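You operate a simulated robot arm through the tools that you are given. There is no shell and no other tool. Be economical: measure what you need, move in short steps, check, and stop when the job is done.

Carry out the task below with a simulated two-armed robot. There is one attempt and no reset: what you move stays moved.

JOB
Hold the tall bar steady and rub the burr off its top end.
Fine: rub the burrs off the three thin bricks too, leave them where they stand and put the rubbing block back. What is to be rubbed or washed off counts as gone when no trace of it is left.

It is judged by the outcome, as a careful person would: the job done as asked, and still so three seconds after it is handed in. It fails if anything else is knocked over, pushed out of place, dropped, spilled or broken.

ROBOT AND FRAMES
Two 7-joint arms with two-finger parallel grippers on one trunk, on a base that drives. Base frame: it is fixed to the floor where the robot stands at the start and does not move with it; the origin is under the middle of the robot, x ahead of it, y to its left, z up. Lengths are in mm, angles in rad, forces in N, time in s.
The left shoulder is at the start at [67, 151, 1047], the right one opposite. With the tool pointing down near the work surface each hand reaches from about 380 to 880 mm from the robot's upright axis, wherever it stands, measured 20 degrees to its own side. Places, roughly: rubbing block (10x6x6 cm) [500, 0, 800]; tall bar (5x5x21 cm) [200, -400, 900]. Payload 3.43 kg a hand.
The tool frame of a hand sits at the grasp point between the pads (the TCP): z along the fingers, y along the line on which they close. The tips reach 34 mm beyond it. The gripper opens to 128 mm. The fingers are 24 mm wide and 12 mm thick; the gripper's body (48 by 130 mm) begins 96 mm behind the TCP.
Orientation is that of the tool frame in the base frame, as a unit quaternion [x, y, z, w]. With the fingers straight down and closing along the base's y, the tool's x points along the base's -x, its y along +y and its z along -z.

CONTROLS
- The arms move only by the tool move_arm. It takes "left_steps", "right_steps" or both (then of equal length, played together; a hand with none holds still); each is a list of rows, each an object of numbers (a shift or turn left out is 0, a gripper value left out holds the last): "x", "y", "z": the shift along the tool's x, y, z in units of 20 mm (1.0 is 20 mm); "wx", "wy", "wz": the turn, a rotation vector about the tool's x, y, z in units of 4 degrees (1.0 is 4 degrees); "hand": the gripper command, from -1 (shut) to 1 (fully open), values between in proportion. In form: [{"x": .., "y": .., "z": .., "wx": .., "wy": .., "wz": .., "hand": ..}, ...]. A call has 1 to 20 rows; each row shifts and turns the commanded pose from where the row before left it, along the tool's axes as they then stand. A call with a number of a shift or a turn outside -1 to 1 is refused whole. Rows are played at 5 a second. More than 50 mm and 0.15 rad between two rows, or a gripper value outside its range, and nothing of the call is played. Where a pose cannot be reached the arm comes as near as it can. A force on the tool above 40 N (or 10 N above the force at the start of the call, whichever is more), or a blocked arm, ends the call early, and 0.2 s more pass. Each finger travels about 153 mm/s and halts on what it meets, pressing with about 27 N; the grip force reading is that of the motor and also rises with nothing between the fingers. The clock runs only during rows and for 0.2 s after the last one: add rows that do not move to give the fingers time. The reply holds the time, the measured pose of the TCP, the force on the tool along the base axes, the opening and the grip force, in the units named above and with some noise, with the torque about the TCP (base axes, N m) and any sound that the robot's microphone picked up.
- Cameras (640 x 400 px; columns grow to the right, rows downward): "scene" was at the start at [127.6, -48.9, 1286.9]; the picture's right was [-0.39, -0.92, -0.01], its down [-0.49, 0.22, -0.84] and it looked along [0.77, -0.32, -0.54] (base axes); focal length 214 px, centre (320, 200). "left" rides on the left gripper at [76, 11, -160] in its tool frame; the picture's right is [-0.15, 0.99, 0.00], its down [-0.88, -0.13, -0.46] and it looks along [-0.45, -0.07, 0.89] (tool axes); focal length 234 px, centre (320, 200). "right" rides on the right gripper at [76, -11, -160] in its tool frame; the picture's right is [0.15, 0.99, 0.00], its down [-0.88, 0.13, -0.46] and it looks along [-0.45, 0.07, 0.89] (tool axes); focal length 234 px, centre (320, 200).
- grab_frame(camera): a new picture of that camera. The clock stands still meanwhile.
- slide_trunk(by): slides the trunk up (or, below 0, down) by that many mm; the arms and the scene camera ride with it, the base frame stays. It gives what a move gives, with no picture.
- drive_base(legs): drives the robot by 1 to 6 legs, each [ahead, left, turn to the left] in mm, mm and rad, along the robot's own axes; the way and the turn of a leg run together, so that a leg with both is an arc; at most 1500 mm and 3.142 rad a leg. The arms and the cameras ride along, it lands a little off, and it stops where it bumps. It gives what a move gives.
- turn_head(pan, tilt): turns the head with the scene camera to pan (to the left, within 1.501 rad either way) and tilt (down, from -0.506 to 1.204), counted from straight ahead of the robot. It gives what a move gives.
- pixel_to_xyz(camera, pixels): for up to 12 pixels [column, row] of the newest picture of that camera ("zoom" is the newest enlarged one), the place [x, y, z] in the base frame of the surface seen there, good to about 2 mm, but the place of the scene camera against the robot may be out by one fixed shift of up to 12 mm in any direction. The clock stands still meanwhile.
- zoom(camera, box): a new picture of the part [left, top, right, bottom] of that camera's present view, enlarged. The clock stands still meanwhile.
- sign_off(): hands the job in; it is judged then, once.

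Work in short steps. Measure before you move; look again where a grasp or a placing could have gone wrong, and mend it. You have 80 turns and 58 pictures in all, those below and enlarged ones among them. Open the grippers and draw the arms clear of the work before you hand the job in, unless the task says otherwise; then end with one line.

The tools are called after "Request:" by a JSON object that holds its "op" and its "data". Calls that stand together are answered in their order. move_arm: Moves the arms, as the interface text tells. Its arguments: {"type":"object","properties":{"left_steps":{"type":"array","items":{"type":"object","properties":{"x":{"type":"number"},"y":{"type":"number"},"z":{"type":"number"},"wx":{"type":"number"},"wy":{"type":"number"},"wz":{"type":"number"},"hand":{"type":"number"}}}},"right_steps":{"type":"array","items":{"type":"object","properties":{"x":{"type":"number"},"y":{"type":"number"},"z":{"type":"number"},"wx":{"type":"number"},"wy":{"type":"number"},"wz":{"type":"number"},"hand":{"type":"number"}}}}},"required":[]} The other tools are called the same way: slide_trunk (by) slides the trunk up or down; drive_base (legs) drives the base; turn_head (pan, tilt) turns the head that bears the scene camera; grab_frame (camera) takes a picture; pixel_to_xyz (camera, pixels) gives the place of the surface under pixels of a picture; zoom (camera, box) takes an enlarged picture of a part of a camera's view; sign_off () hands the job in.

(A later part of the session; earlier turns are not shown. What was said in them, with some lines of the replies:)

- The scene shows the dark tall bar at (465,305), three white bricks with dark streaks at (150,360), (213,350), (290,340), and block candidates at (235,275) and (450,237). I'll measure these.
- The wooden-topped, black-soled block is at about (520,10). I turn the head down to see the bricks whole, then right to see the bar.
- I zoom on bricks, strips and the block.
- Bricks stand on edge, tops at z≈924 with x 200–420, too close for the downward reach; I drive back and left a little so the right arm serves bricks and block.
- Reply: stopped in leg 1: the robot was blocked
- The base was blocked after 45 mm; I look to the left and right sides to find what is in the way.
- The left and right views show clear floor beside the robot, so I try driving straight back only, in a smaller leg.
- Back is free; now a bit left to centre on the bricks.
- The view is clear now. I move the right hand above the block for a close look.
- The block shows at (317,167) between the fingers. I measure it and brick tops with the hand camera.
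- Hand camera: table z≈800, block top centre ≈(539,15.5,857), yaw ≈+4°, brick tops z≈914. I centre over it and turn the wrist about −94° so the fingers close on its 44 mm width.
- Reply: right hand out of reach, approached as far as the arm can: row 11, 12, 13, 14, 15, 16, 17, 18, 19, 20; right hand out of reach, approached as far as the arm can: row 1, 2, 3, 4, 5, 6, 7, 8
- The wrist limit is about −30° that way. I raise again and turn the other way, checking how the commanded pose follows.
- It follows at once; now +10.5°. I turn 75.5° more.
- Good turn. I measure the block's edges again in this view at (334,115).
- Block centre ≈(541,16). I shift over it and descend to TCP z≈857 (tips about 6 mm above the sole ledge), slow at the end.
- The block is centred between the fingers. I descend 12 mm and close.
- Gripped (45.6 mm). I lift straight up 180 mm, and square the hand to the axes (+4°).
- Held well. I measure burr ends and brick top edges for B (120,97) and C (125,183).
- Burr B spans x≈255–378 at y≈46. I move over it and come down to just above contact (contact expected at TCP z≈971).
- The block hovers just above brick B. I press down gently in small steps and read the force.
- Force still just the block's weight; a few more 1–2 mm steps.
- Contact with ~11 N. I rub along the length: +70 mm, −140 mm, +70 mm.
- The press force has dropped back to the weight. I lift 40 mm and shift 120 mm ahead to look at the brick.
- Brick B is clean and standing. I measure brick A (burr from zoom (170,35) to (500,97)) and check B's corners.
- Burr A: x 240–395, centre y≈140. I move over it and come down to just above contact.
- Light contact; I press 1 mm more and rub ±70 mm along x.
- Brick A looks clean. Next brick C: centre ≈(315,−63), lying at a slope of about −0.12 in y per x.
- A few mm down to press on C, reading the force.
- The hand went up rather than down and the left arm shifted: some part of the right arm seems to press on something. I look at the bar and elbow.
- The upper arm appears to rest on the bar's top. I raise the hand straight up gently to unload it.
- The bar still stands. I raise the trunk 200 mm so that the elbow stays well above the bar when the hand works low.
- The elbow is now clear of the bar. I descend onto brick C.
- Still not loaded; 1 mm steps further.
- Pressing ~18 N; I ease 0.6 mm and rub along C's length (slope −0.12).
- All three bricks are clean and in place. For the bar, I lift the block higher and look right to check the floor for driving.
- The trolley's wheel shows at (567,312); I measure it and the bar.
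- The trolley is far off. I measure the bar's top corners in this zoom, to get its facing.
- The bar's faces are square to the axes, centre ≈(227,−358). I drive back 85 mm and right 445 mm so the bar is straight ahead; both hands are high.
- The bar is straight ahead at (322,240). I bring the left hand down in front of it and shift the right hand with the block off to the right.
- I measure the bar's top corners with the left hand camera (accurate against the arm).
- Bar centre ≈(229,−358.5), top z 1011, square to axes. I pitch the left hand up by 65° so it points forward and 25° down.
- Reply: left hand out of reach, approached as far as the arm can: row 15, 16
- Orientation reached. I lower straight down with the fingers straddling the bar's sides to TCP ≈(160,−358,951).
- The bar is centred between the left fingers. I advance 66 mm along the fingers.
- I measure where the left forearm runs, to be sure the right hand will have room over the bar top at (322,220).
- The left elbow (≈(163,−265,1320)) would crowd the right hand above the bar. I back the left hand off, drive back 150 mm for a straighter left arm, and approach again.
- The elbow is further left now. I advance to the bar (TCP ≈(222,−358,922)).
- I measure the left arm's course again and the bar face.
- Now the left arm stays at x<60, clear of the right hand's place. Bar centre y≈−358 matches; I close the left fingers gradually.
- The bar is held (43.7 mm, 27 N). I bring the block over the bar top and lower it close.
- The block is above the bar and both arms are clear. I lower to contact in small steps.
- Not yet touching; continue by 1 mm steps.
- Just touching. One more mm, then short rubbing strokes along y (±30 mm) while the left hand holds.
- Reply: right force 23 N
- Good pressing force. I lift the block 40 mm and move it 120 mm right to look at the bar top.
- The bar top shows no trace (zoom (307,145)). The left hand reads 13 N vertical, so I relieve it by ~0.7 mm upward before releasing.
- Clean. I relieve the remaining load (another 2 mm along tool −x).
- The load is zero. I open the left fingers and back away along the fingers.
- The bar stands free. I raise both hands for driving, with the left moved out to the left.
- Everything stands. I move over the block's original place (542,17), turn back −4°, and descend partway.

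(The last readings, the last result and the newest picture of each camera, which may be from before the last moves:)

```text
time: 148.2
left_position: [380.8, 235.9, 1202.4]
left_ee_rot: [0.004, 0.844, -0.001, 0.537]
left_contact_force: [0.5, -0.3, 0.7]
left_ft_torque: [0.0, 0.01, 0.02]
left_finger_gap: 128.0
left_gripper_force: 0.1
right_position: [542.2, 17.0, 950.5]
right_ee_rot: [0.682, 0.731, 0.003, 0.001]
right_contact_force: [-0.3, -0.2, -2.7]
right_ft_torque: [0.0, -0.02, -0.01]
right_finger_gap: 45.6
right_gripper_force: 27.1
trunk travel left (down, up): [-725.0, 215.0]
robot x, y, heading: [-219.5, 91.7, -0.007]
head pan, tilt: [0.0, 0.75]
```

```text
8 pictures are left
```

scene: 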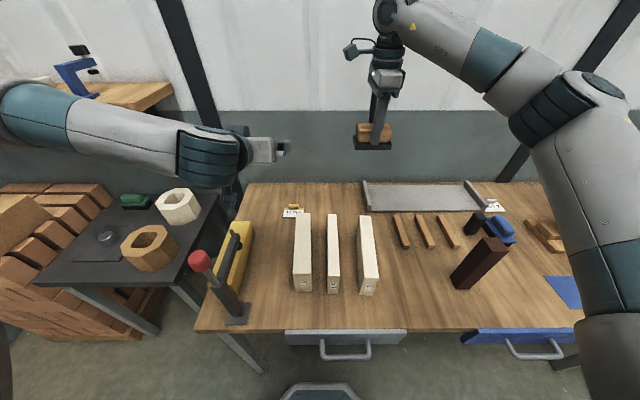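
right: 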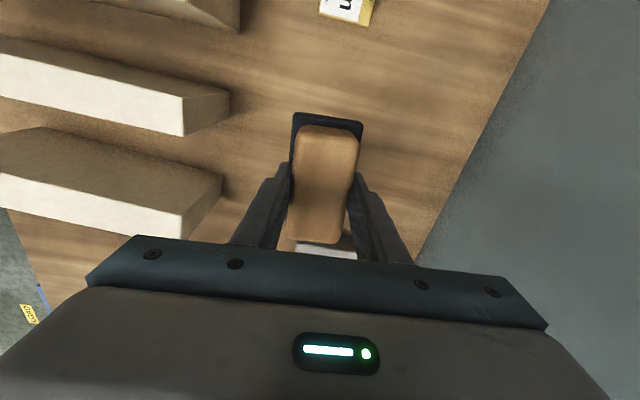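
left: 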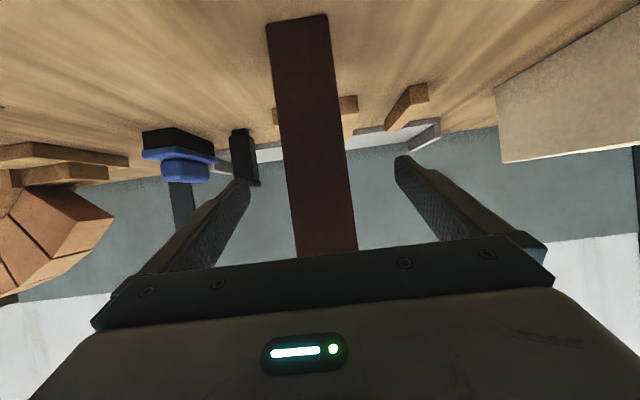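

Right over the old spot, which is free. I lower to TCP ≈858, then feel for the table.

Request:
{"op": "move_arm", "data": {"right_steps": [{"z": 1}, {"z": 1}, {"z": 1}, {"z": 1}, {"z": 0.6}, {}, {"z": 0.05}, {}, {"z": 0.05}, {}]}}

```text
time: 150.4
left_position: [381.6, 235.6, 1203.4]
left_ee_rot: [0.003, 0.843, -0.001, 0.538]
left_contact_force: [-0.3, -0.6, 1.1]
left_ft_torque: [0.02, -0.01, 0.02]
left_finger_gap: 128.0
left_gripper_force: 0.1
right_position: [544.1, 16.7, 854.9]
right_ee_rot: [0.683, 0.731, 0.001, 0.0]
right_contact_force: [1.0, 0.5, -3.1]
right_ft_torque: [0.01, -0.05, 0.0]
right_finger_gap: 45.5
right_gripper_force: 27.2
trunk travel left (down, up): [-725.0, 215.0]
robot x, y, heading: [-218.9, 88.3, -0.003]
head pan, tilt: [0.0, 0.75]
```

Request:
{"op": "move_arm", "data": {"right_steps": [{"z": 0.05}, {}, {"z": 0.05}, {}, {"z": 0.05}, {}, {}]}}

```text
time: 152.0
left_position: [381.2, 235.9, 1202.3]
left_ee_rot: [0.003, 0.843, 0.0, 0.537]
left_contact_force: [0.9, 0.4, -0.3]
left_ft_torque: [-0.02, 0.0, 0.01]
left_finger_gap: 127.7
left_gripper_force: 0.0
right_position: [545.2, 17.5, 853.4]
right_ee_rot: [0.683, 0.731, 0.002, -0.001]
right_contact_force: [0.9, -0.5, 1.1]
right_ft_torque: [0.15, 0.06, -0.02]
right_finger_gap: 45.8
right_gripper_force: 27.2
trunk travel left (down, up): [-725.0, 215.0]
robot x, y, heading: [-221.3, 86.6, -0.008]
head pan, tilt: [0.0, 0.75]
```

The block stands on the table (4 N). I open gradually and rise.

Request:
{"op": "move_arm", "data": {"right_steps": [{"hand": -0.2}, {"hand": 0.0}, {"hand": 0.3}, {"hand": 1}, {}, {}, {}, {"z": -0.5}, {"z": -1}, {"z": -1}, {"z": -1}, {"z": -1}, {"z": -1}, {"z": -1}, {"z": -1}, {"z": -1}, {"z": -1}, {"z": -1}, {"z": -1}, {}]}}

Request:
{"op": "grab_frame", "data": {"camera": "scene"}}

Request:
{"op": "grab_frame", "data": {"camera": "right"}}

```text
time: 156.2
left_position: [380.3, 234.8, 1202.9]
left_ee_rot: [0.003, 0.843, -0.001, 0.537]
left_contact_force: [-0.5, -0.7, -0.2]
left_ft_torque: [-0.01, 0.02, 0.01]
left_finger_gap: 128.2
left_gripper_force: 0.0
right_position: [545.4, 15.7, 1080.9]
right_ee_rot: [0.682, 0.731, 0.002, 0.0]
right_contact_force: [-0.2, -0.9, -0.3]
right_ft_torque: [0.01, 0.01, -0.01]
right_finger_gap: 128.3
right_gripper_force: 0.1
trunk travel left (down, up): [-725.0, 215.0]
robot x, y, heading: [-223.6, 87.5, 0.001]
head pan, tilt: [0.0, 0.75]
```

```text
7 pictures are left
```

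scene: 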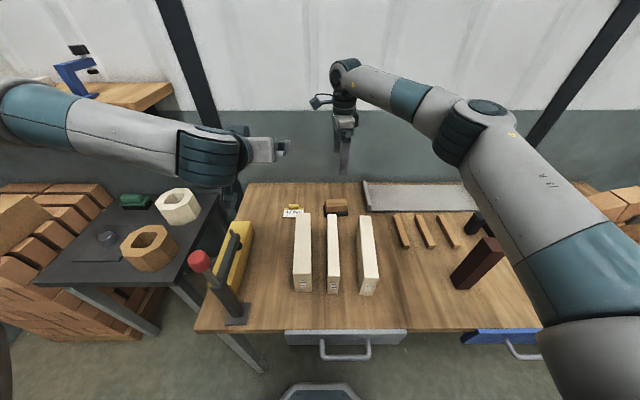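

```text
6 pictures are left
```

right: 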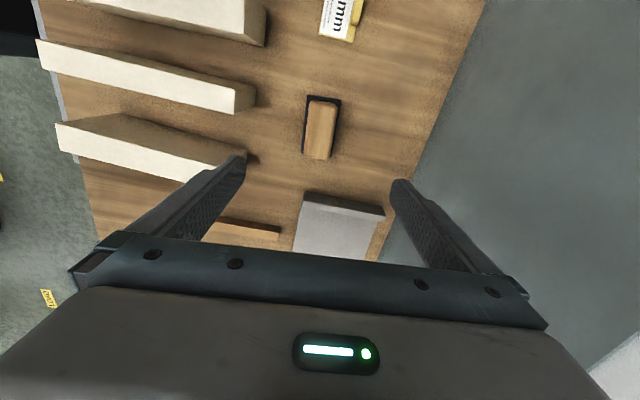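

The block stands back in place. I make a last close check of the brick tops and block position.

Request:
{"op": "zoom", "data": {"camera": "scene", "box": [280, 195, 390, 300]}}

Request:
{"op": "pixel_to_xyz", "data": {"camera": "right", "pixels": [[321, 130], [310, 104], [305, 150], [234, 110], [236, 92]]}}

Request:
{"op": "move_arm", "data": {"right_steps": [{"z": -1}, {"z": -1}, {"z": -1}, {"z": -1}, {"z": -1}, {"z": -1}, {"y": -0.5}, {}]}}

```text
3.81 times, centred on (335, 248) of scene
```

zoom: 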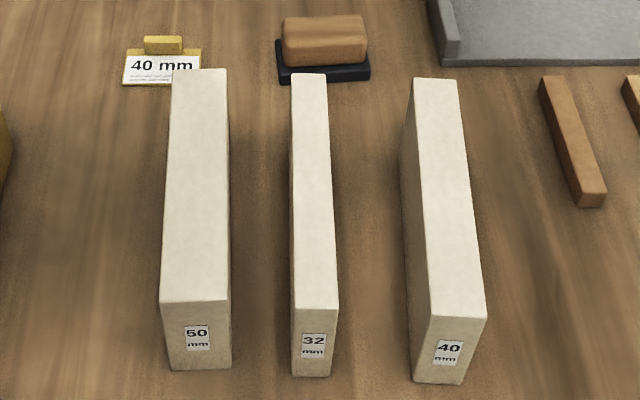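

```text
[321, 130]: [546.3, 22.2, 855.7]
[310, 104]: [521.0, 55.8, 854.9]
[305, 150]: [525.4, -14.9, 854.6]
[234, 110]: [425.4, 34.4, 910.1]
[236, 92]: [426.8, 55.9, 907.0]
```

```text
time: 158.0
left_position: [382.3, 235.9, 1201.8]
left_ee_rot: [0.003, 0.843, -0.001, 0.538]
left_contact_force: [0.1, 0.1, -0.7]
left_ft_torque: [0.0, 0.0, -0.03]
left_finger_gap: 128.0
left_gripper_force: 0.1
right_position: [533.5, 15.9, 1199.6]
right_ee_rot: [0.682, 0.731, 0.003, -0.001]
right_contact_force: [-0.7, -1.0, 0.3]
right_ft_torque: [-0.01, -0.01, 0.0]
right_finger_gap: 128.0
right_gripper_force: 0.0
trunk travel left (down, up): [-725.0, 215.0]
robot x, y, heading: [-219.0, 88.2, -0.005]
head pan, tilt: [0.0, 0.75]
```

All tops are clean, the bricks and the bar stand in place, the block is back, and both arms are clear with the grippers open. I hand the job in.

Request:
{"op": "sign_off", "data": {}}

```text
The job is handed in.
```

I held the bar with the left hand while rubbing its burr off, and rubbed the burrs off the three bricks; close-up pictures show no trace on any of the four. The bricks stand where they were and the rubbing block is back within about 3 mm of its spot. While I worked on the third brick, the right arm came to rest on top of the bar; I backed off, and the bar did not visibly move.
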